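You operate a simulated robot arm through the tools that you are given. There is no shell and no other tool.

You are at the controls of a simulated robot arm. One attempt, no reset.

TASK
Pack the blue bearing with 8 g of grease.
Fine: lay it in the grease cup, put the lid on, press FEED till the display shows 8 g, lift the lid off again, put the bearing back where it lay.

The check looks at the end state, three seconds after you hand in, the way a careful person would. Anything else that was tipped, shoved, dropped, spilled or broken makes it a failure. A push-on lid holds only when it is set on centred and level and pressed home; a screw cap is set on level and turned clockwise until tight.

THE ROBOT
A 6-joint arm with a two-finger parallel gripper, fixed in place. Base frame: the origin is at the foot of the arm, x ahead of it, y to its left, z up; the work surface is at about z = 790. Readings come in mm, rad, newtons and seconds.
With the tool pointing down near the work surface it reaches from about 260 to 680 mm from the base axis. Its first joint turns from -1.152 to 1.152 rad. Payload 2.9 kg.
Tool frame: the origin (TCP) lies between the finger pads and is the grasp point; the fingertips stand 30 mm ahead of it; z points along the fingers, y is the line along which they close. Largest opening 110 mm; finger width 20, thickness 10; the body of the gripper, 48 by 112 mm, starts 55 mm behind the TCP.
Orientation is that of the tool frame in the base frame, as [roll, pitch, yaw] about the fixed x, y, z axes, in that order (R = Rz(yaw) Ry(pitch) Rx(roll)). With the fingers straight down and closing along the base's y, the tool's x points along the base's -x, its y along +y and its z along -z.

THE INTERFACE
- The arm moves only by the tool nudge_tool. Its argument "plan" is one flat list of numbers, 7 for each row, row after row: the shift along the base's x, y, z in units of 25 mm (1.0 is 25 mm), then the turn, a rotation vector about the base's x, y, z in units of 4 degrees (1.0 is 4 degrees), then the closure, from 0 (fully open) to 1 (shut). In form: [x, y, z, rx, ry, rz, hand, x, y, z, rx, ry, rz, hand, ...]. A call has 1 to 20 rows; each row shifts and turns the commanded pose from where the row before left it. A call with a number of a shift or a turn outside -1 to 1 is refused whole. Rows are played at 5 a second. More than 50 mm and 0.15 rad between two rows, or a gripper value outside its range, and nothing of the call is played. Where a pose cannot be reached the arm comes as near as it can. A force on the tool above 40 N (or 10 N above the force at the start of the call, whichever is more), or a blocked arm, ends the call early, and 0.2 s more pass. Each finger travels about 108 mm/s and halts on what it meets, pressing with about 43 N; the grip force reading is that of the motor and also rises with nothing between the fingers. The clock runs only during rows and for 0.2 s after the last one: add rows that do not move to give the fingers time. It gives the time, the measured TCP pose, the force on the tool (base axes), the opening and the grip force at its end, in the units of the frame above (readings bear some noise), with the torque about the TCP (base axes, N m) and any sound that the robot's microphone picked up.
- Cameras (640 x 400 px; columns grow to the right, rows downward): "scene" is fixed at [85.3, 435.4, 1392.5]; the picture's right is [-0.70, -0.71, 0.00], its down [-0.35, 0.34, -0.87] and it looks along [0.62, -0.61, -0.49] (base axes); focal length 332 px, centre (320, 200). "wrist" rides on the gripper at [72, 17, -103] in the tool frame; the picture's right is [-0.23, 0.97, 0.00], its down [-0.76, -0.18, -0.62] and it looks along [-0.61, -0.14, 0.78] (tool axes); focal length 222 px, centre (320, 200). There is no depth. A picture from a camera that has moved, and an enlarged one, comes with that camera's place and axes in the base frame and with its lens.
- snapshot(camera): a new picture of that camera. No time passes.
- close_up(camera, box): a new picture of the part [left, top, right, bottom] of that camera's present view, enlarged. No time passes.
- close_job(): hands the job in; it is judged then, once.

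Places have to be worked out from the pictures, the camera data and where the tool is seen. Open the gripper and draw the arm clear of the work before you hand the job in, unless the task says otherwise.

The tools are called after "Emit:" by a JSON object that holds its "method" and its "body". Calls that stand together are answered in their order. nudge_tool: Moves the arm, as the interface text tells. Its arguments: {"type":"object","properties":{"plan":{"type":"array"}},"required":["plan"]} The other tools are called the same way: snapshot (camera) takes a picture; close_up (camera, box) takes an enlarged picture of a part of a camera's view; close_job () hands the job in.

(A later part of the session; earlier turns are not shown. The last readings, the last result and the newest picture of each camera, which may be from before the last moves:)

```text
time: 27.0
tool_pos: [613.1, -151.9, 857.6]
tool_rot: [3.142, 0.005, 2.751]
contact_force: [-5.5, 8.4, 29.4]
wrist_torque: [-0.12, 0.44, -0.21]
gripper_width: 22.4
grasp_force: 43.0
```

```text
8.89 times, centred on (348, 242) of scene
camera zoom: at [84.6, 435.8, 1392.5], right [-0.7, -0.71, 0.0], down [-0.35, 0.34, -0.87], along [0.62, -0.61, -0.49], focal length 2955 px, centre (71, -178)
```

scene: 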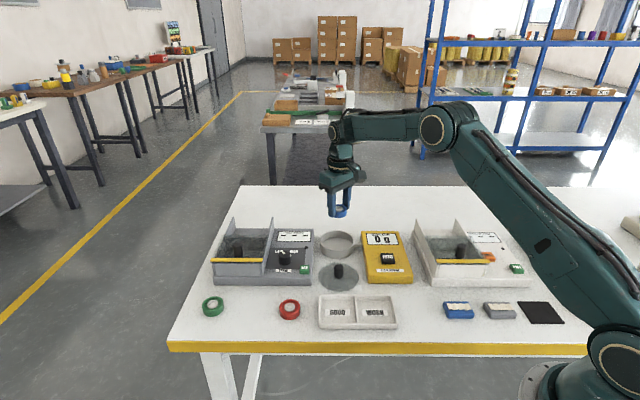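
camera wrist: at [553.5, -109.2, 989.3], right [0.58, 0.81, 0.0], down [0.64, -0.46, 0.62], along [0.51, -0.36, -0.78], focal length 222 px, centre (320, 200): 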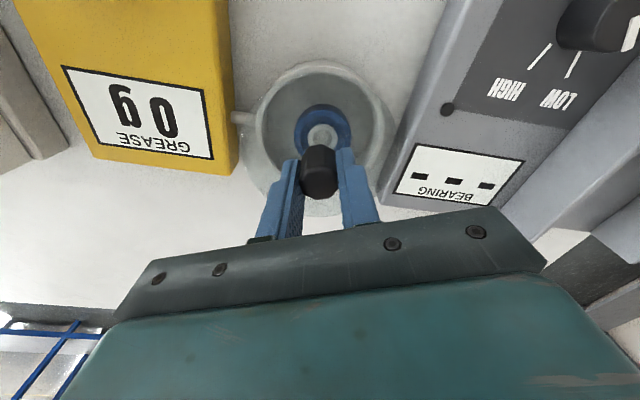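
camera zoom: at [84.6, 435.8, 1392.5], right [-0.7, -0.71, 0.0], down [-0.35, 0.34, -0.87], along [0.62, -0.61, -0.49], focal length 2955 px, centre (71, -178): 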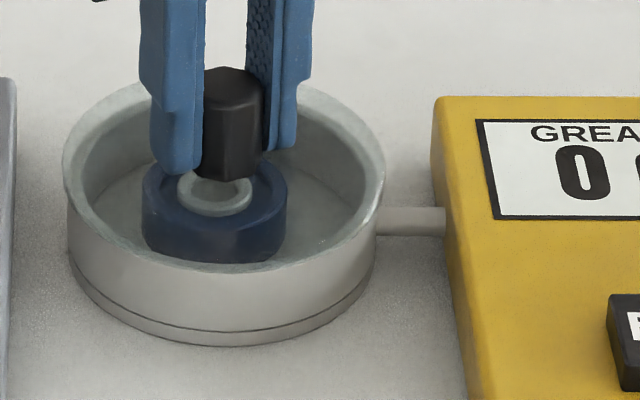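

The lid is firmly home, with 29 N and no further travel. I relieve the pressure, open the fingers and retreat upward to look.

Emit:
{"method": "nudge_tool", "body": {"plan": [0, 0, 0.05, 0, 0, 0, 0.87, 0, 0, 0, 0, 0, 0, 0.6, 0, 0, 0, 0, 0, 0, 0.45, 0, 0, 0, 0, 0, 0, 0.45, 0, 0, 0.5, 0, 0, 0, 0.45, 0, 0, 0.9, 0, 0, 0, 0.45, 0, 0, 0.9, 0, 0, 0, 0.45, 0, 0, 0.9, 0, 0, 0, 0.45, 0, 0, 0, 0, 0, 0, 0.45]}}

Emit:
{"method": "close_up", "body": {"camera": "scene", "box": [300, 205, 412, 275]}}

Emit:
{"method": "snapshot", "body": {"camera": "wrist"}}

Emit:
{"method": "close_up", "body": {"camera": "wrist", "box": [240, 60, 400, 160]}}

```text
time: 29.0
tool_pos: [612.3, -152.0, 934.1]
tool_rot: [3.141, 0.0, 2.749]
contact_force: [-0.4, 0.3, -0.3]
wrist_torque: [-0.01, -0.02, -0.03]
gripper_width: 60.4
grasp_force: 0.1
```

```text
5.71 times, centred on (356, 240) of scene
camera zoom: at [85.3, 435.4, 1392.5], right [-0.7, -0.71, 0.0], down [-0.35, 0.34, -0.87], along [0.62, -0.61, -0.49], focal length 1900 px, centre (114, -29)
```

zoom: 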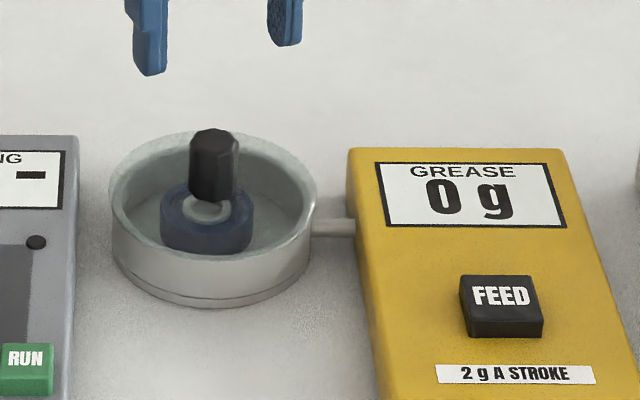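

```text
taken
camera wrist: at [551.9, -108.3, 1039.0], right [0.58, 0.81, 0.0], down [0.64, -0.46, 0.62], along [0.51, -0.36, -0.78], focal length 222 px, centre (320, 200)
```

wrist: 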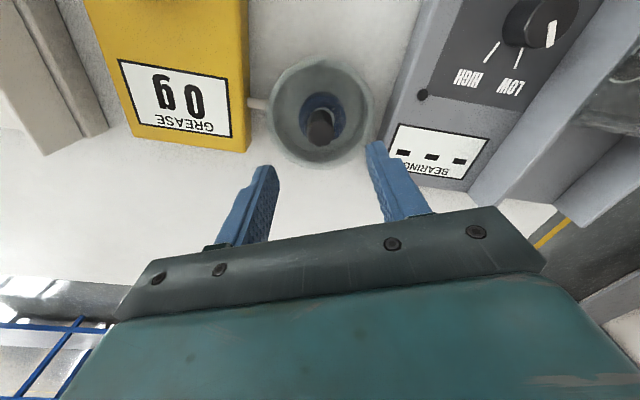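

```text
4.00 times, centred on (320, 110) of wrist
camera zoom: at [551.9, -108.3, 1039.0], right [0.58, 0.81, 0.0], down [0.64, -0.46, 0.62], along [0.51, -0.36, -0.78], focal length 888 px, centre (320, 560)
```

zoom: 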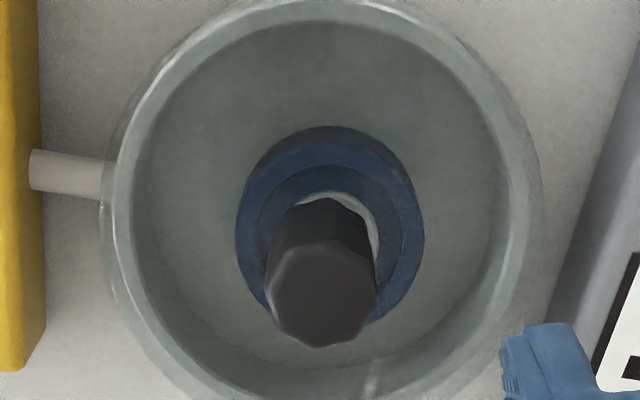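

The lid sits level and centred on the cup. I close the fingers and move over toward the FEED button, which I triangulate at about (456, -181, 827).

Emit:
{"method": "nudge_tool", "body": {"plan": [0, 0, 0.4, 0, 0, 0, 0.5, -0.89, -0.166, 0, 0, 0, 0, 0.7, -0.89, -0.166, 0, 0, 0, 0, 0.9, -0.89, -0.166, 0, 0, 0, 0, 1, -0.89, -0.166, 0, 0, 0, 0, 1, -0.89, -0.166, 0, 0, 0, 0, 1, -0.89, -0.166, 0, 0, 0, 0, 1, -0.89, -0.166, 0, 0, 0, 0, 1, 0, 0, 0, 0, 0, 0, 1]}}

Emit:
{"method": "snapshot", "body": {"camera": "wrist"}}

Emit:
{"method": "close_up", "body": {"camera": "wrist", "box": [240, 60, 400, 160]}}

Emit:
{"method": "close_up", "body": {"camera": "scene", "box": [340, 215, 436, 290]}}

```text
time: 31.0
tool_pos: [455.4, -180.9, 946.5]
tool_rot: [-3.141, 0.0, 2.75]
contact_force: [1.0, -0.5, 0.6]
wrist_torque: [0.04, 0.01, 0.02]
gripper_width: 0.0
grasp_force: 37.3
```

```text
taken
camera wrist: at [395.4, -138.0, 1050.5], right [0.58, 0.81, 0.0], down [0.64, -0.46, 0.62], along [0.51, -0.36, -0.78], focal length 222 px, centre (320, 200)
```

wrist: 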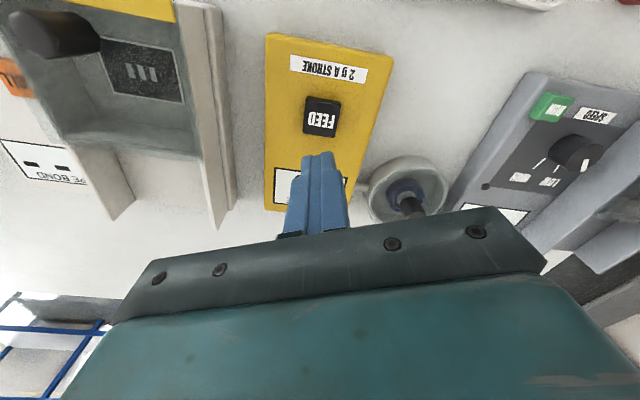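

```text
4.00 times, centred on (320, 110) of wrist
camera zoom: at [395.4, -138.0, 1050.5], right [0.58, 0.81, 0.0], down [0.64, -0.46, 0.62], along [0.51, -0.36, -0.78], focal length 888 px, centre (320, 560)
```

zoom: 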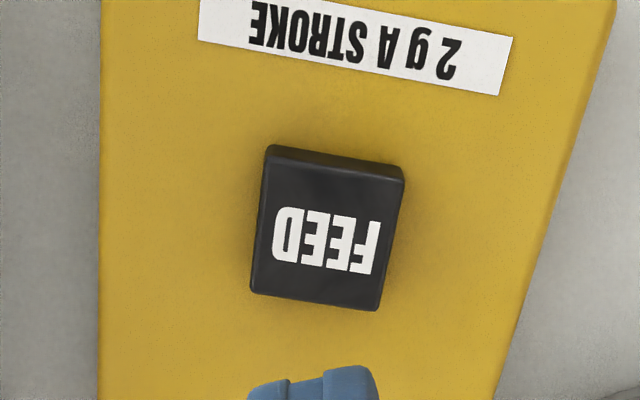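

```text
5.33 times, centred on (388, 252) of scene
camera zoom: at [85.3, 435.4, 1392.5], right [-0.7, -0.71, 0.0], down [-0.35, 0.34, -0.87], along [0.62, -0.61, -0.49], focal length 1773 px, centre (-43, -80)
```

zoom: 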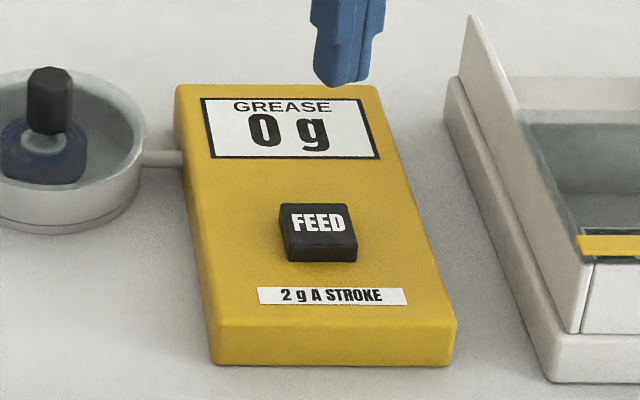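

The closed fingertips are right over the middle of the roughly 35 mm FEED button. I lower to just above it and check.

Emit:
{"method": "nudge_tool", "body": {"plan": [0.04, 0, -0.9, 0, 0, 0, 1, 0, 0, -0.9, 0, 0, 0, 1, 0, 0, -0.9, 0, 0, 0, 1, 0, 0, -0.58, 0, 0, 0, 1, 0, 0, 0, 0, 0, 0, 1]}}

Emit:
{"method": "close_up", "body": {"camera": "wrist", "box": [240, 100, 400, 200]}}

Emit:
{"method": "close_up", "body": {"camera": "scene", "box": [340, 215, 436, 290]}}

```text
time: 32.2
tool_pos: [457.5, -181.1, 863.6]
tool_rot: [-3.141, -0.002, 2.748]
contact_force: [-0.1, 0.8, 0.8]
wrist_torque: [0.01, 0.0, 0.01]
gripper_width: 0.1
grasp_force: 37.7
```

```text
4.00 times, centred on (320, 150) of wrist
camera zoom: at [398.3, -138.5, 967.9], right [0.58, 0.81, 0.0], down [0.64, -0.46, 0.62], along [0.51, -0.36, -0.78], focal length 888 px, centre (320, 400)
```

zoom: 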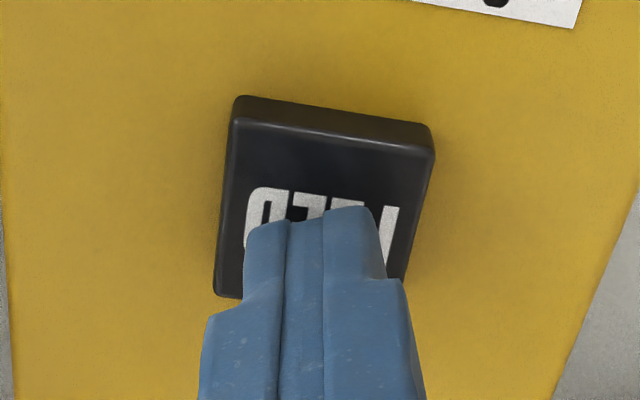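

```text
5.33 times, centred on (388, 252) of scene
camera zoom: at [85.3, 435.4, 1392.5], right [-0.7, -0.71, 0.0], down [-0.35, 0.34, -0.87], along [0.62, -0.61, -0.49], focal length 1773 px, centre (-43, -80)
```

zoom: 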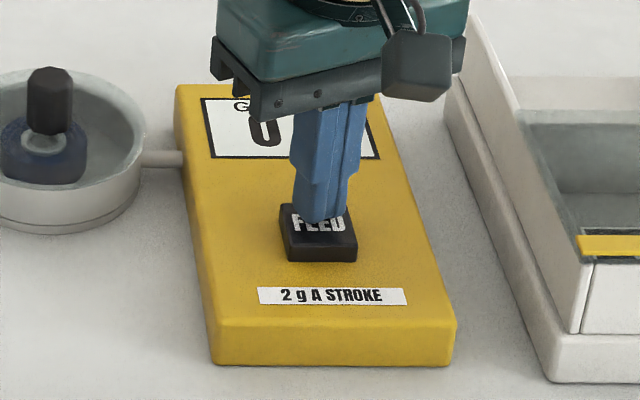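

The tips are centred on the button. I move down in small steps to find contact and feel the stroke.

Emit:
{"method": "nudge_tool", "body": {"plan": [0, 0, -0.2, 0, 0, 0, 1, 0, 0, -0.06, 0, 0, 0, 1]}}

Emit:
{"method": "nudge_tool", "body": {"plan": [0, 0, -0.04, 0, 0, 0, 1, 0, 0, -0.04, 0, 0, 0, 1]}}

```text
time: 32.8
tool_pos: [458.7, -181.5, 858.4]
tool_rot: [-3.139, 0.001, 2.75]
contact_force: [-0.2, 1.1, 2.5]
wrist_torque: [0.04, 0.01, -0.01]
gripper_width: 0.0
grasp_force: 38.1
```

```text
time: 33.4
tool_pos: [459.2, -182.1, 856.7]
tool_rot: [3.14, 0.002, 2.749]
contact_force: [1.0, -0.8, 4.7]
wrist_torque: [-0.05, -0.04, 0.01]
gripper_width: 0.1
grasp_force: 37.7
heard: click
```

A click was heard at about 4.7 N. I raise up off the button and read the display.

Emit:
{"method": "nudge_tool", "body": {"plan": [0, 0, 0.3, 0, 0, 0, 1, 0, 0, 0, 0, 0, 0, 1]}}

Emit:
{"method": "close_up", "body": {"camera": "scene", "box": [340, 215, 436, 290]}}

Emit:
{"method": "snapshot", "body": {"camera": "wrist"}}

```text
time: 34.0
tool_pos: [458.7, -181.4, 862.6]
tool_rot: [-3.141, -0.001, 2.749]
contact_force: [0.4, 0.4, -0.1]
wrist_torque: [-0.04, 0.02, 0.03]
gripper_width: 0.2
grasp_force: 37.2
```

```text
5.33 times, centred on (388, 252) of scene
camera zoom: at [85.3, 435.4, 1392.5], right [-0.7, -0.71, 0.0], down [-0.35, 0.34, -0.87], along [0.62, -0.61, -0.49], focal length 1773 px, centre (-43, -80)
```

zoom: 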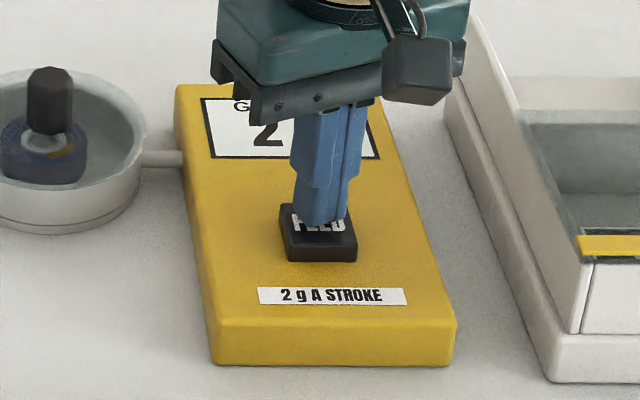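

```text
taken
camera wrist: at [397.5, -137.9, 966.7], right [0.58, 0.81, 0.0], down [0.64, -0.46, 0.62], along [0.51, -0.36, -0.78], focal length 222 px, centre (320, 200)
```

wrist: 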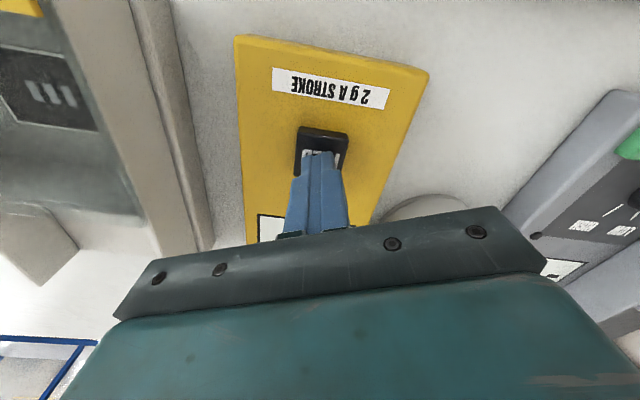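

The display now reads 2 with the first stroke. I repeat the same stroke, then lift and check.

Emit:
{"method": "nudge_tool", "body": {"plan": [0, 0, -0.2, 0, 0, 0, 1, 0, 0, -0.06, 0, 0, 0, 1, 0, 0, -0.04, 0, 0, 0, 1, 0, 0, 0, 0, 0, 0, 1]}}

Emit:
{"method": "nudge_tool", "body": {"plan": [0, 0, 0.3, 0, 0, 0, 1, 0, 0, 0, 0, 0, 0, 1]}}

Emit:
{"method": "close_up", "body": {"camera": "scene", "box": [340, 215, 436, 290]}}

```text
time: 35.0
tool_pos: [458.4, -180.7, 854.6]
tool_rot: [-3.141, 0.0, 2.748]
contact_force: [-1.7, -0.7, 5.3]
wrist_torque: [-0.03, 0.05, 0.0]
gripper_width: 0.1
grasp_force: 37.5
heard: click
```

```text
time: 35.6
tool_pos: [458.5, -182.3, 861.9]
tool_rot: [-3.141, 0.001, 2.749]
contact_force: [0.7, 0.0, 0.1]
wrist_torque: [0.0, -0.01, -0.01]
gripper_width: 0.0
grasp_force: 37.7
```

```text
5.33 times, centred on (388, 252) of scene
camera zoom: at [85.3, 435.4, 1392.5], right [-0.7, -0.71, 0.0], down [-0.35, 0.34, -0.87], along [0.62, -0.61, -0.49], focal length 1773 px, centre (-43, -80)
```

zoom: 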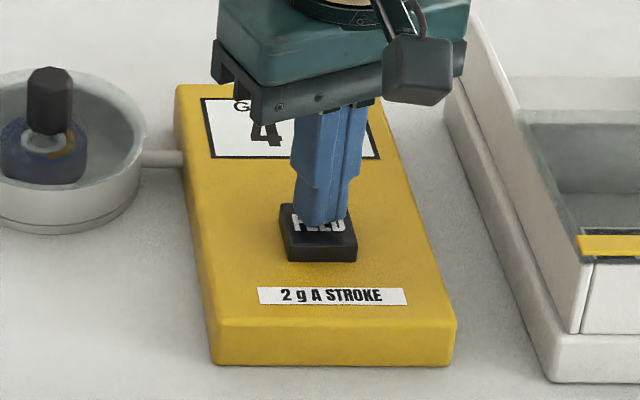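

The display reads 4. I make the third stroke the same way.

Emit:
{"method": "nudge_tool", "body": {"plan": [0, 0, -0.2, 0, 0, 0, 1, 0, 0, -0.06, 0, 0, 0, 1, 0, 0, -0.04, 0, 0, 0, 1, 0, 0, 0, 0, 0, 0, 1]}}

Emit:
{"method": "nudge_tool", "body": {"plan": [0, 0, 0.3, 0, 0, 0, 1, 0, 0, 0, 0, 0, 0, 1]}}

Emit:
{"method": "close_up", "body": {"camera": "scene", "box": [340, 215, 436, 290]}}

```text
time: 36.6
tool_pos: [457.8, -181.3, 856.4]
tool_rot: [-3.142, 0.001, 2.75]
contact_force: [0.4, 1.9, 4.2]
wrist_torque: [0.01, 0.0, 0.01]
gripper_width: 0.2
grasp_force: 37.7
heard: click
```

```text
time: 37.2
tool_pos: [457.4, -181.7, 863.4]
tool_rot: [3.141, -0.002, 2.749]
contact_force: [-0.2, 0.2, 0.6]
wrist_torque: [0.03, -0.01, 0.01]
gripper_width: 0.0
grasp_force: 38.0
```

```text
5.33 times, centred on (388, 252) of scene
camera zoom: at [85.3, 435.4, 1392.5], right [-0.7, -0.71, 0.0], down [-0.35, 0.34, -0.87], along [0.62, -0.61, -0.49], focal length 1773 px, centre (-43, -80)
```

zoom: 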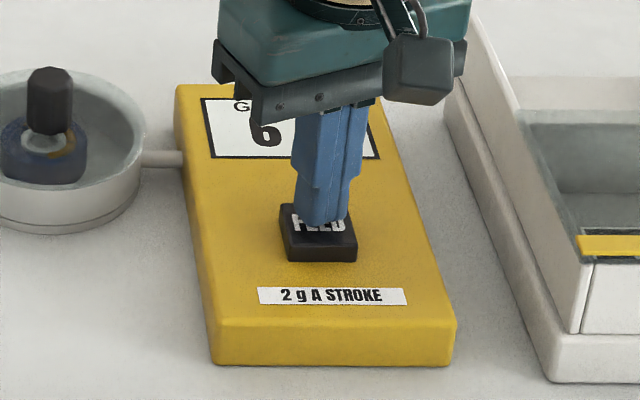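

The display reads 6. I make the fourth and last stroke, then lift clear.

Emit:
{"method": "nudge_tool", "body": {"plan": [0, 0, -0.2, 0, 0, 0, 1, 0, 0, -0.06, 0, 0, 0, 1, 0, 0, -0.04, 0, 0, 0, 1, 0, 0, 0, 0, 0, 0, 1]}}

Emit:
{"method": "nudge_tool", "body": {"plan": [0, 0, 0.3, 0, 0, 0, 1, 0, 0, 0.9, 0, 0, 0, 1, 0, 0, 0.9, 0, 0, 0, 1, 0, 0, 0.9, 0, 0, 0, 1, 0, 0, 0.9, 0, 0, 0, 1, 0, 0, 0, 0, 0, 0, 1]}}

Emit:
{"method": "close_up", "body": {"camera": "scene", "box": [310, 215, 406, 290]}}

```text
time: 38.2
tool_pos: [457.0, -181.7, 856.0]
tool_rot: [-3.14, 0.002, 2.748]
contact_force: [-0.4, -1.7, 4.0]
wrist_torque: [-0.03, 0.05, 0.0]
gripper_width: 0.0
grasp_force: 37.6
heard: click
```

```text
time: 39.6
tool_pos: [456.0, -180.6, 953.9]
tool_rot: [-3.14, 0.0, 2.749]
contact_force: [-0.3, 0.1, -0.9]
wrist_torque: [0.01, 0.05, 0.02]
gripper_width: 0.0
grasp_force: 37.9
```

```text
5.33 times, centred on (358, 252) of scene
camera zoom: at [85.3, 435.4, 1392.5], right [-0.7, -0.71, 0.0], down [-0.35, 0.34, -0.87], along [0.62, -0.61, -0.49], focal length 1773 px, centre (117, -80)
```

zoom: 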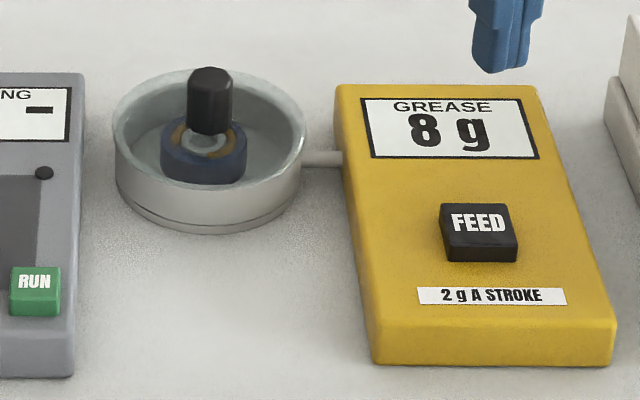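

The display shows 8 g. I go back over the lid knob with open fingers.

Emit:
{"method": "nudge_tool", "body": {"plan": [0.886, 0.167, 0, 0, 0, 0, 0.9, 0.886, 0.167, 0, 0, 0, 0, 0.7, 0.886, 0.167, 0, 0, 0, 0, 0.45, 0.886, 0.167, 0, 0, 0, 0, 0.45, 0.886, 0.167, 0, 0, 0, 0, 0.45, 0.886, 0.167, 0, 0, 0, 0, 0.45, 0.886, 0.167, 0, 0, 0, 0, 0.45, 0, 0, -0.7, 0, 0, 0, 0.45, 0, 0, -0.7, 0, 0, 0, 0.45, 0, 0, 0, 0, 0, 0, 0.45]}}

Emit:
{"method": "snapshot", "body": {"camera": "wrist"}}

Emit:
{"method": "close_up", "body": {"camera": "wrist", "box": [240, 90, 400, 190]}}

```text
time: 41.8
tool_pos: [611.6, -151.9, 915.9]
tool_rot: [-3.141, -0.001, 2.748]
contact_force: [-0.2, 0.6, 0.9]
wrist_torque: [0.01, -0.01, -0.03]
gripper_width: 60.9
grasp_force: 0.0
```

```text
taken
camera wrist: at [552.2, -108.8, 1021.1], right [0.58, 0.81, 0.0], down [0.64, -0.46, 0.62], along [0.51, -0.36, -0.78], focal length 222 px, centre (320, 200)
```

wrist: 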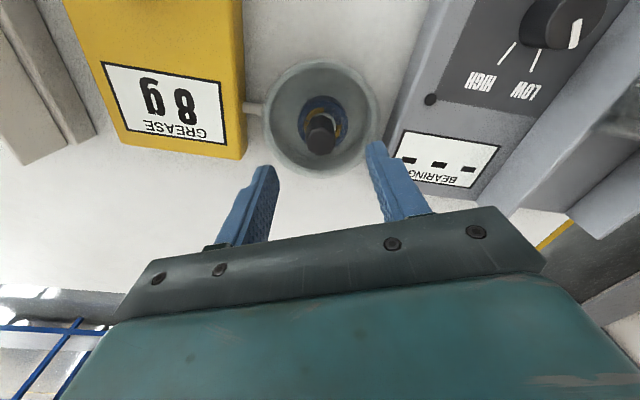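

```text
4.00 times, centred on (320, 140) of wrist
camera zoom: at [552.2, -108.8, 1021.1], right [0.58, 0.81, 0.0], down [0.64, -0.46, 0.62], along [0.51, -0.36, -0.78], focal length 888 px, centre (320, 440)
```

zoom: 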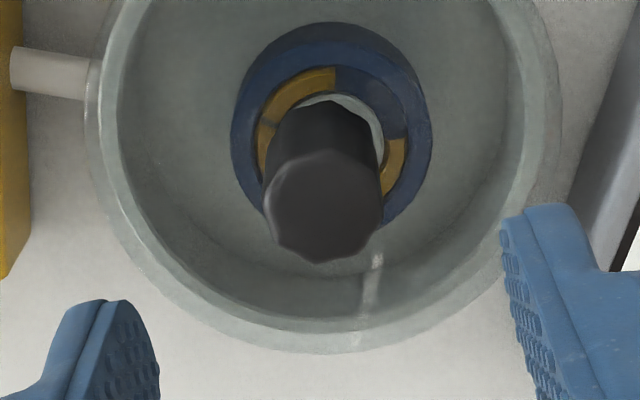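

The knob is again centred below the fingers. I lower to the same grip height on the knob (TCP z≈857.6) and close.

Emit:
{"method": "nudge_tool", "body": {"plan": [0.02, 0, -0.9, 0, 0, 0, 0.45, 0, 0, -0.9, 0, 0, 0, 0.45, 0, 0, -0.5, 0, 0, 0, 0.45, 0, 0, -0.12, 0, 0, 0, 0.45, 0, 0, 0, 0, 0, 0, 0.45, 0, 0, 0, 0, 0, 0, 0.6, 0, 0, 0, 0, 0, 0, 0.7, 0, 0, 0, 0, 0, 0, 0.75, 0, 0, 0, 0, 0, 0, 0.8, 0, 0, 0, 0, 0, 0, 0.9, 0, 0, 0, 0, 0, 0, 0.9]}}

Emit:
{"method": "close_up", "body": {"camera": "wrist", "box": [240, 110, 400, 210]}}

Emit:
{"method": "close_up", "body": {"camera": "scene", "box": [300, 205, 396, 275]}}

```text
time: 44.2
tool_pos: [612.6, -151.8, 856.6]
tool_rot: [-3.141, 0.003, 2.747]
contact_force: [-1.0, -4.2, 8.9]
wrist_torque: [-0.13, 0.06, -0.19]
gripper_width: 22.4
grasp_force: 42.8
```

```text
4.00 times, centred on (320, 160) of wrist
camera zoom: at [552.8, -108.2, 961.3], right [0.58, 0.81, 0.0], down [0.63, -0.46, 0.62], along [0.51, -0.36, -0.78], focal length 888 px, centre (320, 360)
```

zoom: 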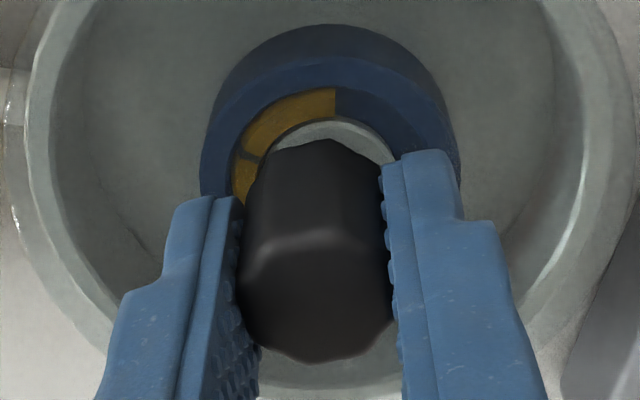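

```text
5.71 times, centred on (348, 240) of scene
camera zoom: at [85.1, 435.4, 1392.6], right [-0.7, -0.71, 0.0], down [-0.35, 0.34, -0.87], along [0.62, -0.61, -0.49], focal length 1900 px, centre (160, -29)
```

zoom: 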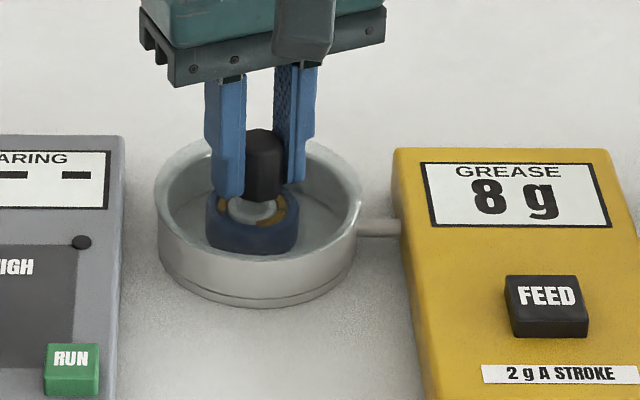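

The knob is held at 22.4 mm. I pull straight up in small steps to unsnap the lid gently.

Emit:
{"method": "nudge_tool", "body": {"plan": [0, 0, 0.06, 0, 0, 0, 0.9, 0, 0, 0.06, 0, 0, 0, 0.9, 0, 0, 0, 0, 0, 0, 0.9]}}

```text
time: 45.0
tool_pos: [612.7, -152.4, 860.5]
tool_rot: [-3.141, -0.001, 2.749]
contact_force: [1.0, -0.1, -0.3]
wrist_torque: [0.04, -0.02, 0.01]
gripper_width: 22.6
grasp_force: 43.2
heard: snap
```

Another snap was heard and the force is back to zero, so the lid is free. I raise it slowly and look.

Emit:
{"method": "nudge_tool", "body": {"plan": [0, 0, 0.3, 0, 0, 0, 0.9, 0, 0, 0.5, 0, 0, 0, 0.9, 0, 0, 0, 0, 0, 0, 0.9]}}

Emit:
{"method": "close_up", "body": {"camera": "scene", "box": [300, 195, 396, 275]}}

Emit:
{"method": "close_up", "body": {"camera": "wrist", "box": [224, 80, 416, 200]}}

```text
time: 45.8
tool_pos: [612.3, -151.6, 881.1]
tool_rot: [-3.141, -0.001, 2.749]
contact_force: [0.5, 0.2, -0.8]
wrist_torque: [-0.03, -0.01, 0.04]
gripper_width: 22.4
grasp_force: 42.9
```

```text
5.00 times, centred on (348, 235) of scene
camera zoom: at [85.3, 435.4, 1392.5], right [-0.7, -0.71, 0.0], down [-0.35, 0.34, -0.87], along [0.62, -0.61, -0.49], focal length 1662 px, centre (180, 25)
```

zoom: 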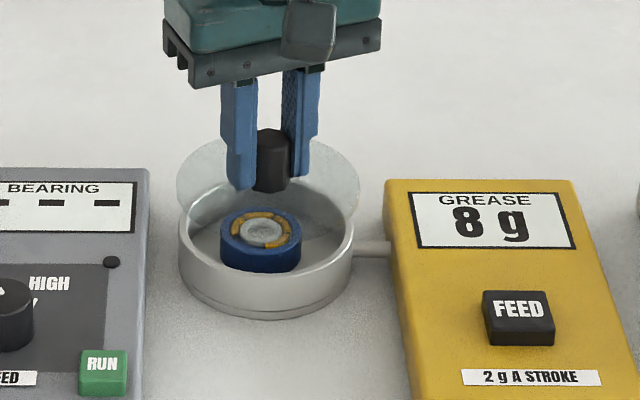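

```text
3.33 times, centred on (320, 140) of wrist
camera zoom: at [552.8, -109.0, 984.4], right [0.58, 0.81, 0.0], down [0.64, -0.46, 0.62], along [0.51, -0.36, -0.78], focal length 740 px, centre (320, 400)
```

zoom: 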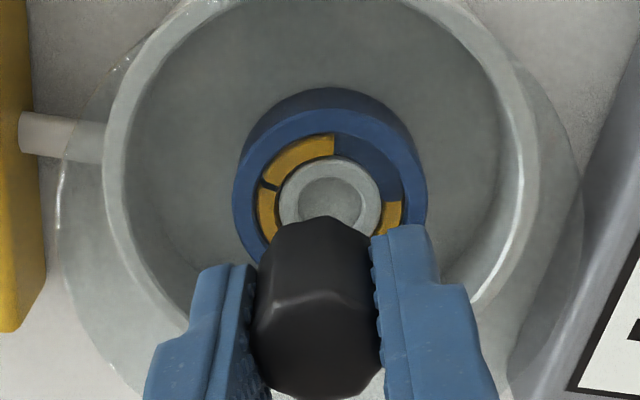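

The lid is off, the bearing shows the packed grease and the display holds at 8 g. I carry the lid back to its original spot and lower it almost to the table.

Emit:
{"method": "nudge_tool", "body": {"plan": [0, 0, 0.7, 0, 0, 0, 0.9, 0, 0, 0.7, 0, 0, 0, 0.9, -0.7012, 0.7074, 0, 0, 0, 0, 0.9, -0.7012, 0.7074, 0, 0, 0, 0, 0.9, -0.7012, 0.7074, 0, 0, 0, 0, 0.9, -0.7012, 0.7074, 0, 0, 0, 0, 0.9, -0.7012, 0.7074, 0, 0, 0, 0, 0.9, 0, 0, -0.8, 0, 0, 0, 0.9, 0, 0, -0.8, 0, 0, 0, 0.9, 0, 0, -0.8, 0, 0, 0, 0.9, 0, 0, -0.6, 0, 0, 0, 0.9, 0, 0, -0.3, 0, 0, 0, 0.9, 0, 0, 0, 0, 0, 0, 0.9]}}

Emit:
{"method": "close_up", "body": {"camera": "scene", "box": [290, 225, 386, 295]}}

```text
time: 48.6
tool_pos: [525.7, -62.4, 832.9]
tool_rot: [3.14, -0.001, 2.748]
contact_force: [-0.8, 0.1, -1.4]
wrist_torque: [0.04, 0.01, 0.01]
gripper_width: 22.4
grasp_force: 42.9
```

```text
5.71 times, centred on (338, 260) of scene
camera zoom: at [85.3, 435.4, 1392.5], right [-0.7, -0.71, 0.0], down [-0.35, 0.34, -0.87], along [0.62, -0.61, -0.49], focal length 1900 px, centre (217, -143)
```

zoom: 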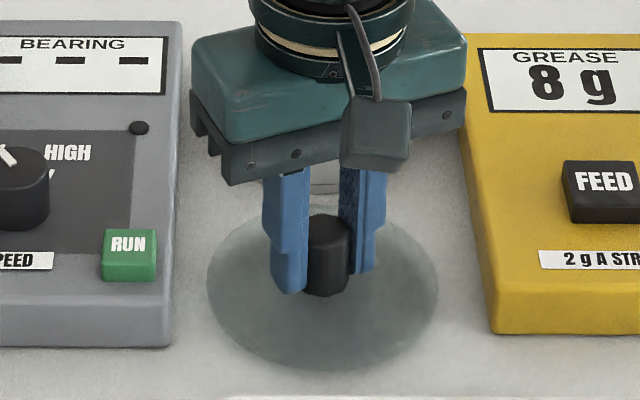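

The lid hovers about 5 mm above its old place. I lower it in fine steps till it touches the table.

Emit:
{"method": "nudge_tool", "body": {"plan": [0, 0, -0.1, 0, 0, 0, 0.9, 0, 0, -0.06, 0, 0, 0, 0.9, 0, 0, 0, 0, 0, 0, 0.9]}}

Emit:
{"method": "nudge_tool", "body": {"plan": [0, 0, -0.04, 0, 0, 0, 0.9, 0, 0, 0, 0, 0, 0, 0.9]}}

```text
time: 49.4
tool_pos: [524.7, -63.4, 828.2]
tool_rot: [-3.141, 0.0, 2.749]
contact_force: [-0.9, -0.1, -0.1]
wrist_torque: [0.0, -0.01, -0.02]
gripper_width: 22.3
grasp_force: 43.4
```

```text
time: 50.0
tool_pos: [524.5, -62.7, 828.2]
tool_rot: [3.141, 0.001, 2.749]
contact_force: [0.5, -0.2, -0.2]
wrist_torque: [0.01, 0.0, 0.01]
gripper_width: 22.3
grasp_force: 42.7
```

There is no contact yet, so I continue down in 1 mm steps.

Emit:
{"method": "nudge_tool", "body": {"plan": [0, 0, -0.03, 0, 0, 0, 0.9, 0, 0, 0, 0, 0, 0, 0.9]}}

Emit:
{"method": "nudge_tool", "body": {"plan": [0, 0, -0.03, 0, 0, 0, 0.9, 0, 0, 0, 0, 0, 0, 0.9]}}

```text
time: 50.6
tool_pos: [526.4, -62.4, 826.1]
tool_rot: [3.141, 0.001, 2.749]
contact_force: [-1.0, -0.8, 5.0]
wrist_torque: [-0.02, 0.05, -0.05]
gripper_width: 22.3
grasp_force: 42.9
```

```text
time: 51.2
tool_pos: [525.2, -63.2, 826.9]
tool_rot: [3.142, -0.002, 2.748]
contact_force: [-4.9, 0.1, 16.0]
wrist_torque: [-0.02, 0.18, -0.16]
gripper_width: 22.4
grasp_force: 43.2
```

The lid is on the table with 16 N of contact. I ease off, open and retreat upward, then check.

Emit:
{"method": "nudge_tool", "body": {"plan": [0, 0, 0.035, 0, 0, 0, 0.9, 0, 0, 0, 0, 0, 0, 0.7, 0, 0, 0, 0, 0, 0, 0.45, 0, 0, 0, 0, 0, 0, 0.45, 0, 0, 0.5, 0, 0, 0, 0.45, 0, 0, 0.9, 0, 0, 0, 0.45, 0, 0, 0.9, 0, 0, 0, 0.45, 0, 0, 0.9, 0, 0, 0, 0.45, 0, 0, 0.9, 0, 0, 0, 0.45, 0, 0, 0, 0, 0, 0, 0.45]}}

Emit:
{"method": "close_up", "body": {"camera": "scene", "box": [290, 225, 386, 295]}}

Emit:
{"method": "snapshot", "body": {"camera": "scene"}}

```text
time: 53.4
tool_pos: [526.8, -63.0, 929.3]
tool_rot: [3.141, 0.0, 2.749]
contact_force: [0.1, -0.3, 0.3]
wrist_torque: [0.01, 0.0, 0.02]
gripper_width: 60.4
grasp_force: 0.1
```

```text
5.71 times, centred on (338, 260) of scene
camera zoom: at [85.3, 435.4, 1392.5], right [-0.7, -0.71, 0.0], down [-0.35, 0.34, -0.87], along [0.62, -0.61, -0.49], focal length 1900 px, centre (217, -143)
```

zoom: 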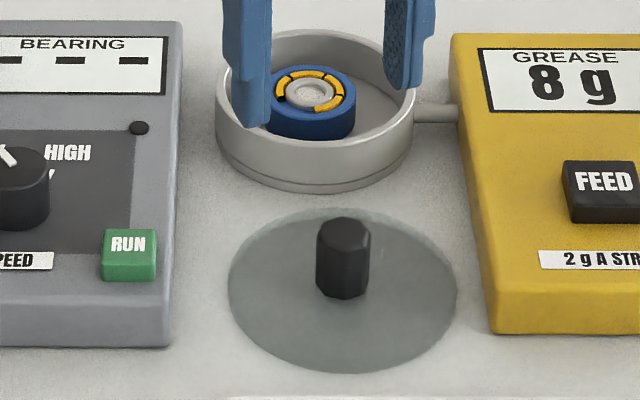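

```text
taken
```

scene: 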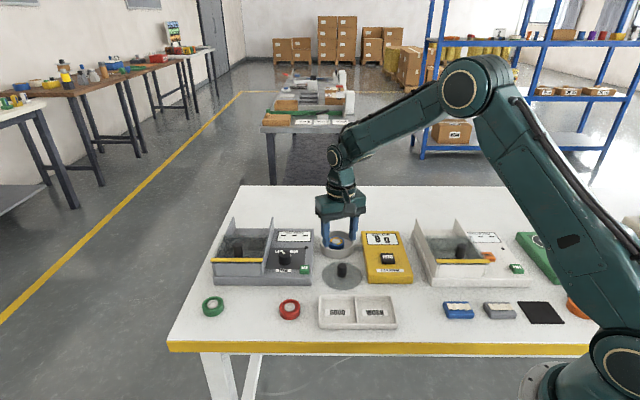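

The lid lies flat off the cup, about 10 mm from its first spot along the finger line and clear of the pump. The bearing in the cup shows full grease, so I turn back to the original yaw and move above the cup.

Emit:
{"method": "nudge_tool", "body": {"plan": [0, 0, 0.48, 0, 0, 0, 0.46, 0, 0, 0.48, 0, 0, 0, 0.46, 0.585, -0.593, 0, 0, 0, 0.9375, 0.46, 0.585, -0.593, 0, 0, 0, 0.9375, 0.46, 0.585, -0.593, 0, 0, 0, 0.9375, 0.46, 0.585, -0.593, 0, 0, 0, 0.9375, 0.46, 0.585, -0.593, 0, 0, 0, 0.9375, 0.46, 0.585, -0.593, 0, 0, 0, 0.9375, 0.46, 0, 0, 0, 0, 0, 0, 0.46]}}

Emit:
{"method": "snapshot", "body": {"camera": "wrist"}}

Emit:
{"method": "close_up", "body": {"camera": "wrist", "box": [240, 50, 400, 150]}}

Emit:
{"method": "close_up", "body": {"camera": "scene", "box": [290, 225, 386, 295]}}

```text
time: 55.4
tool_pos: [613.7, -152.8, 952.8]
tool_rot: [3.142, 0.0, 3.14]
contact_force: [0.1, 0.4, -0.4]
wrist_torque: [0.03, 0.0, 0.02]
gripper_width: 59.3
grasp_force: 0.0
```

```text
taken
camera wrist: at [540.9, -136.1, 1057.2], right [0.23, 0.97, 0.0], down [0.76, -0.18, 0.62], along [0.61, -0.14, -0.78], focal length 222 px, centre (320, 200)
```

wrist: 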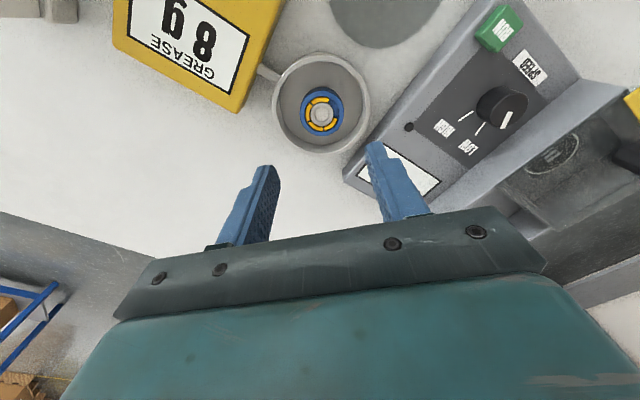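

```text
4.00 times, centred on (320, 100) of wrist
camera zoom: at [540.9, -136.1, 1057.2], right [0.23, 0.97, 0.0], down [0.76, -0.18, 0.62], along [0.61, -0.14, -0.78], focal length 888 px, centre (320, 600)
```

zoom: 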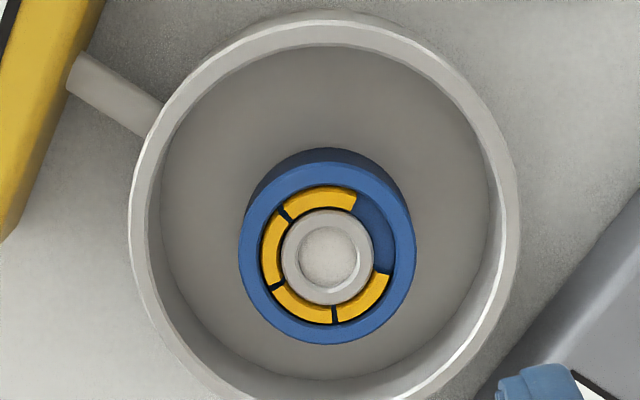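

```text
5.71 times, centred on (338, 260) of scene
camera zoom: at [85.3, 435.4, 1392.5], right [-0.7, -0.71, 0.0], down [-0.35, 0.34, -0.87], along [0.62, -0.61, -0.49], focal length 1900 px, centre (217, -143)
```

zoom: 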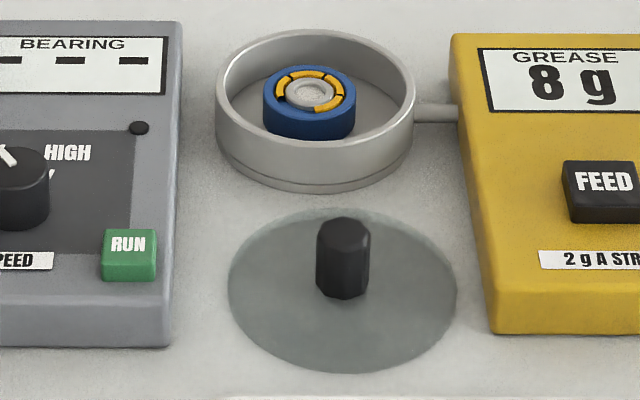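

The bearing hasn't moved in the cup and carries four grease segments (8 g). I lower around it to the release height and grip it.

Emit:
{"method": "nudge_tool", "body": {"plan": [0, 0, -0.9, 0, 0, 0, 0.46, 0, 0, -0.9, 0, 0, 0, 0.46, 0, 0, -0.9, 0, 0, 0, 0.46, 0, 0.01, -0.9, 0, 0, 0, 0.46, 0, 0, 0, 0, 0, 0, 0.46]}}

Emit:
{"method": "close_up", "body": {"camera": "wrist", "box": [200, 80, 440, 230]}}

Emit:
{"method": "close_up", "body": {"camera": "scene", "box": [300, 195, 396, 275]}}

```text
time: 56.6
tool_pos: [612.5, -151.9, 864.2]
tool_rot: [-3.141, 0.001, -3.141]
contact_force: [0.9, -0.1, -0.4]
wrist_torque: [-0.01, 0.0, 0.01]
gripper_width: 59.5
grasp_force: 0.1
```

```text
2.67 times, centred on (320, 155) of wrist
camera zoom: at [541.0, -135.2, 968.1], right [0.23, 0.97, 0.0], down [0.76, -0.18, 0.62], along [0.61, -0.14, -0.78], focal length 592 px, centre (320, 320)
```

zoom: 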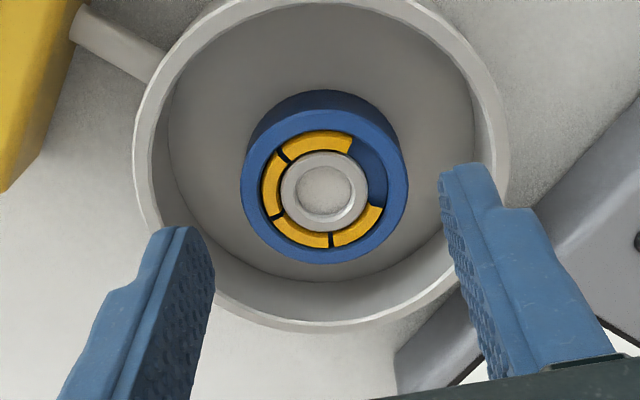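

```text
5.00 times, centred on (348, 235) of scene
camera zoom: at [85.3, 435.4, 1392.5], right [-0.7, -0.71, 0.0], down [-0.35, 0.34, -0.87], along [0.62, -0.61, -0.49], focal length 1662 px, centre (180, 25)
```

zoom: 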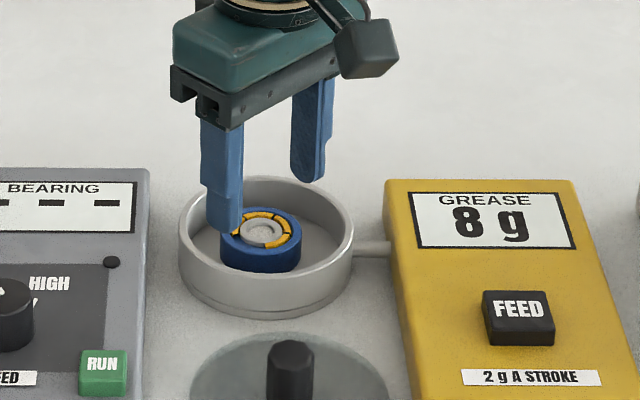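

The fingers straddle the bearing, which sits about 1 mm further in x than the tool centre. I nudge +1 mm in x, go down to grip height and close gently.

Emit:
{"method": "nudge_tool", "body": {"plan": [0.04, 0, -0.7, 0, 0, 0, 0.46, 0, 0, -0.5, 0, 0, 0, 0.46, 0, 0, -0.14, 0, 0, 0, 0.46, 0, 0, 0, 0, 0, 0, 0.46, 0, 0, 0, 0, 0, 0, 0.5, 0, 0, 0, 0, 0, 0, 0.54, 0, 0, 0, 0, 0, 0, 0.57, 0, 0, 0, 0, 0, 0, 0.6, 0, 0, 0, 0, 0, 0, 0.7, 0, 0, 0, 0, 0, 0, 0.7]}}

Emit:
{"method": "close_up", "body": {"camera": "wrist", "box": [200, 90, 440, 240]}}

Emit:
{"method": "close_up", "body": {"camera": "scene", "box": [300, 195, 396, 275]}}

```text
time: 58.8
tool_pos: [614.2, -153.0, 831.3]
tool_rot: [3.14, 0.0, -3.141]
contact_force: [0.6, -0.4, 0.1]
wrist_torque: [-0.01, -0.03, 0.01]
gripper_width: 46.6
grasp_force: 42.9
```

```text
2.67 times, centred on (320, 165) of wrist
camera zoom: at [541.9, -136.1, 934.3], right [0.23, 0.97, 0.0], down [0.76, -0.18, 0.62], along [0.61, -0.14, -0.78], focal length 592 px, centre (320, 293)
```

zoom: 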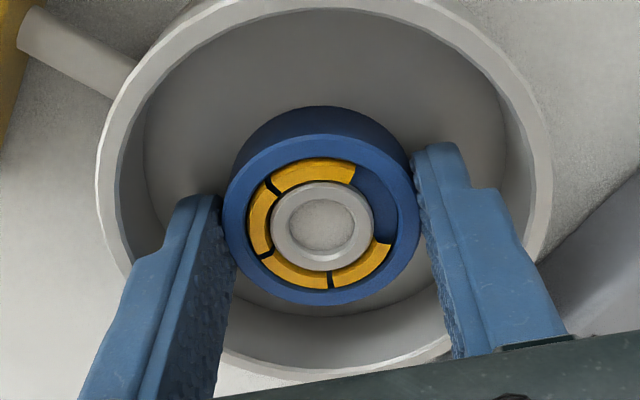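

```text
5.00 times, centred on (348, 235) of scene
camera zoom: at [85.3, 435.4, 1392.5], right [-0.7, -0.71, 0.0], down [-0.35, 0.34, -0.87], along [0.62, -0.61, -0.49], focal length 1662 px, centre (180, 25)
```

zoom: 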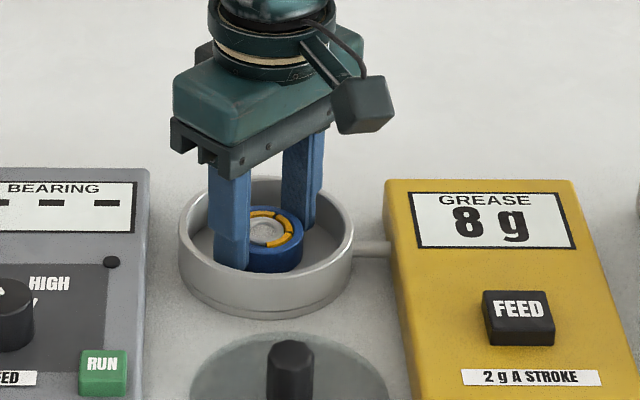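

The bearing's image in the grip matches the first pick exactly, so I can return to the original grasp pose. I lift it out and carry it back high over the console.

Emit:
{"method": "nudge_tool", "body": {"plan": [0, 0, 0.3, 0, 0, 0, 0.7, 0, 0, 0.9, 0, 0, 0, 0.7, 0, 0, 0.9, 0, 0, 0, 0.7, 0, 0, 0.9, 0, 0, 0, 0.7, 0, 0, 0.9, 0, 0, 0, 0.7, 0, 0, 0.9, 0, 0, 0, 0.7, -0.1243, 0.981, 0, 0, 0, 0, 0.7, -0.1243, 0.981, 0, 0, 0, 0, 0.7, -0.1243, 0.981, 0, 0, 0, 0, 0.7, -0.1243, 0.981, 0, 0, 0, 0, 0.7, -0.1243, 0.981, 0, 0, 0, 0, 0.7, -0.1243, 0.981, 0, 0, 0, 0, 0.7, -0.1243, 0.981, 0, 0, 0, 0, 0.7, -0.1243, 0.981, 0, 0, 0, 0, 0.7, -0.1243, 0.981, 0, 0, 0, 0, 0.7, -0.1243, 0.981, 0, 0, 0, 0, 0.7, -0.1243, 0.981, 0, 0, 0, 0, 0.7, -0.1243, 0.981, 0, 0, 0, 0, 0.7, 0, 0, 0, 0, 0, 0, 0.7]}}

Emit:
{"method": "snapshot", "body": {"camera": "scene"}}

Emit:
{"method": "snapshot", "body": {"camera": "wrist"}}

```text
time: 62.8
tool_pos: [576.2, 143.0, 950.7]
tool_rot: [-3.141, 0.001, 3.141]
contact_force: [0.3, 0.0, -1.0]
wrist_torque: [0.02, -0.01, -0.01]
gripper_width: 46.2
grasp_force: 43.1
```

```text
taken
```

scene: 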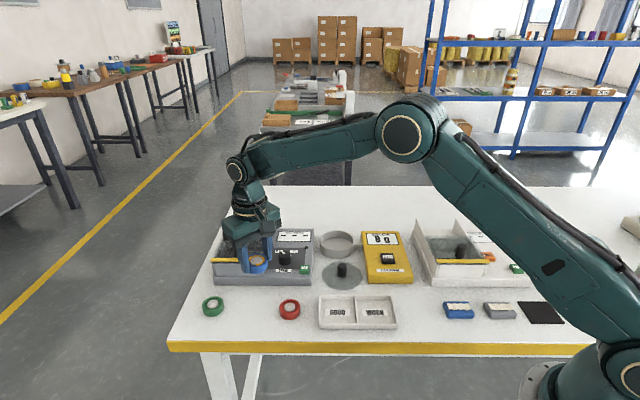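

```text
taken
camera wrist: at [503.9, 160.2, 1054.4], right [0.23, 0.97, 0.0], down [0.76, -0.18, 0.62], along [0.61, -0.14, -0.78], focal length 222 px, centre (320, 200)
```

wrist: 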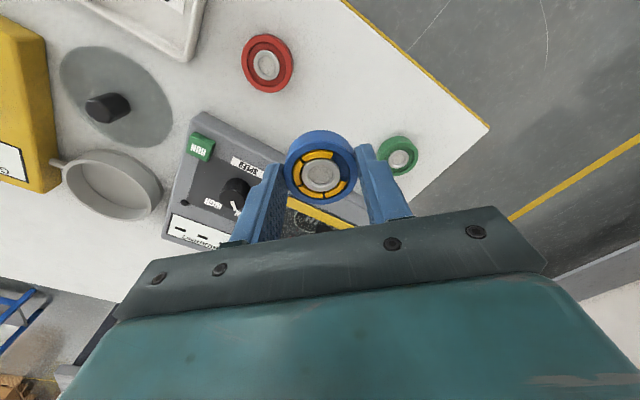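

It is over its original spot. I lower it to a few mm above the table.

Emit:
{"method": "nudge_tool", "body": {"plan": [0, 0, -0.9, 0, 0, 0, 0.7, 0, 0, -0.9, 0, 0, 0, 0.7, 0, 0, -0.9, 0, 0, 0, 0.7, 0, 0, -0.9, 0, 0, 0, 0.7, 0, 0, -0.8, 0, 0, 0, 0.7, 0, 0, -0.3, 0, 0, 0, 0.7, 0, 0, -0.16, 0, 0, 0, 0.7, 0, 0, 0, 0, 0, 0, 0.7]}}

Emit:
{"method": "close_up", "body": {"camera": "scene", "box": [200, 220, 328, 330]}}

Emit:
{"method": "snapshot", "body": {"camera": "wrist"}}

```text
time: 64.6
tool_pos: [576.4, 141.6, 828.0]
tool_rot: [3.141, 0.001, 3.141]
contact_force: [0.5, 0.0, -1.6]
wrist_torque: [0.01, 0.0, -0.02]
gripper_width: 46.3
grasp_force: 43.2
```

```text
3.64 times, centred on (264, 275) of scene
camera zoom: at [85.3, 435.4, 1392.5], right [-0.7, -0.71, 0.0], down [-0.35, 0.34, -0.87], along [0.62, -0.61, -0.49], focal length 1209 px, centre (524, -73)
```

zoom: 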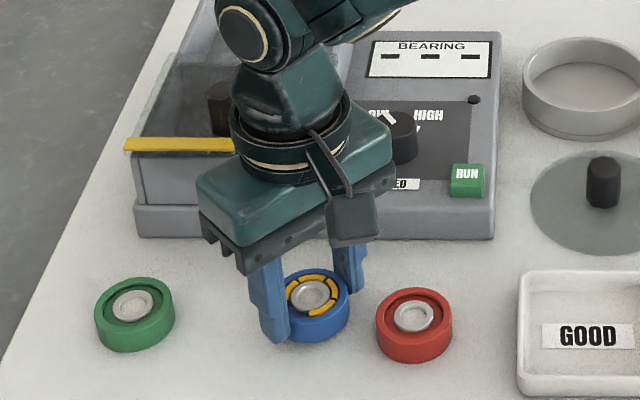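

```text
taken
camera wrist: at [504.8, 158.8, 932.5], right [0.23, 0.97, 0.0], down [0.76, -0.18, 0.62], along [0.61, -0.14, -0.78], focal length 222 px, centre (320, 200)
```

wrist: 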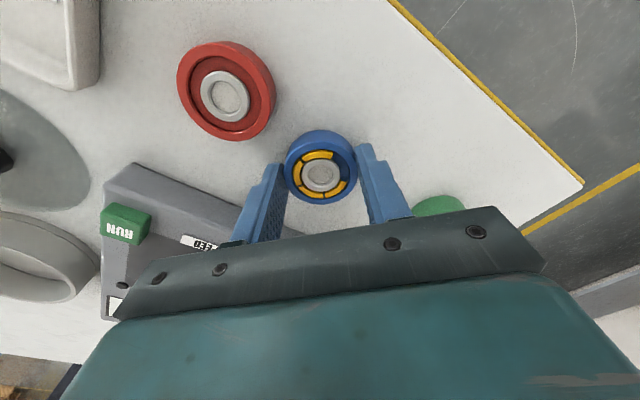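

The bearing hangs about 3 mm above its original position. I lower in 1 mm steps to find the table.

Emit:
{"method": "nudge_tool", "body": {"plan": [0, 0, -0.04, 0, 0, 0, 0.7, 0, 0, -0.04, 0, 0, 0, 0.7, 0, 0, 0, 0, 0, 0, 0.7]}}

Emit:
{"method": "nudge_tool", "body": {"plan": [0, 0, -0.04, 0, 0, 0, 0.7, 0, 0, 0, 0, 0, 0, 0.7]}}

Emit:
{"method": "nudge_tool", "body": {"plan": [0, 0, -0.04, 0, 0, 0, 0.7, 0, 0, 0, 0, 0, 0, 0.7]}}

```text
time: 65.4
tool_pos: [575.8, 141.9, 827.1]
tool_rot: [-3.142, 0.0, -3.141]
contact_force: [0.9, 0.3, -2.7]
wrist_torque: [0.02, -0.02, -0.03]
gripper_width: 46.5
grasp_force: 42.4
```

```text
time: 66.0
tool_pos: [576.5, 143.9, 825.3]
tool_rot: [-3.142, 0.001, 3.141]
contact_force: [-0.3, 0.1, -0.7]
wrist_torque: [0.0, 0.01, 0.0]
gripper_width: 46.6
grasp_force: 43.0
```

```text
time: 66.6
tool_pos: [577.3, 141.7, 824.7]
tool_rot: [-3.14, 0.0, 3.14]
contact_force: [-0.3, -0.6, 1.9]
wrist_torque: [-0.11, 0.05, 0.04]
gripper_width: 46.4
grasp_force: 42.8
```

Contact is just starting at z≈824.7. I go half a millimetre more, then open slowly in small steps so the bearing isn't shifted.

Emit:
{"method": "nudge_tool", "body": {"plan": [0, 0, -0.02, 0, 0, 0, 0.7, 0, 0, 0, 0, 0, 0, 0.6, 0, 0, 0, 0, 0, 0, 0.57, 0, 0, 0, 0, 0, 0, 0.56, 0, 0, 0, 0, 0, 0, 0.54, 0, 0, 0, 0, 0, 0, 0.52, 0, 0, 0, 0, 0, 0, 0.48, 0, 0, 0, 0, 0, 0, 0.42, 0, 0, 0, 0, 0, 0, 0.35, 0, 0, 0, 0, 0, 0, 0.3, 0, 0, 0, 0, 0, 0, 0.3]}}

Emit:
{"method": "close_up", "body": {"camera": "scene", "box": [200, 220, 328, 330]}}

Emit:
{"method": "close_up", "body": {"camera": "wrist", "box": [200, 90, 440, 240]}}

```text
time: 69.0
tool_pos: [576.9, 141.9, 824.7]
tool_rot: [3.141, 0.0, -3.14]
contact_force: [-1.0, -0.1, 1.1]
wrist_torque: [0.01, 0.04, -0.03]
gripper_width: 76.9
grasp_force: 0.0
```

```text
3.64 times, centred on (264, 275) of scene
camera zoom: at [85.3, 435.4, 1392.5], right [-0.7, -0.71, 0.0], down [-0.35, 0.34, -0.87], along [0.62, -0.61, -0.49], focal length 1209 px, centre (524, -73)
```

zoom: 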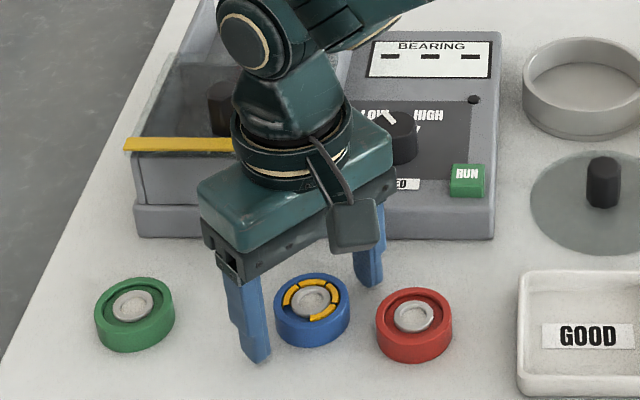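

```text
2.67 times, centred on (320, 165) of wrist
camera zoom: at [504.6, 158.8, 927.8], right [0.23, 0.97, 0.0], down [0.76, -0.18, 0.62], along [0.61, -0.14, -0.78], focal length 592 px, centre (320, 293)
```

zoom: 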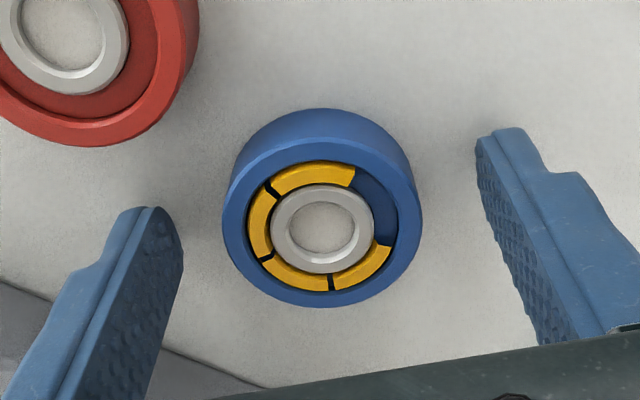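

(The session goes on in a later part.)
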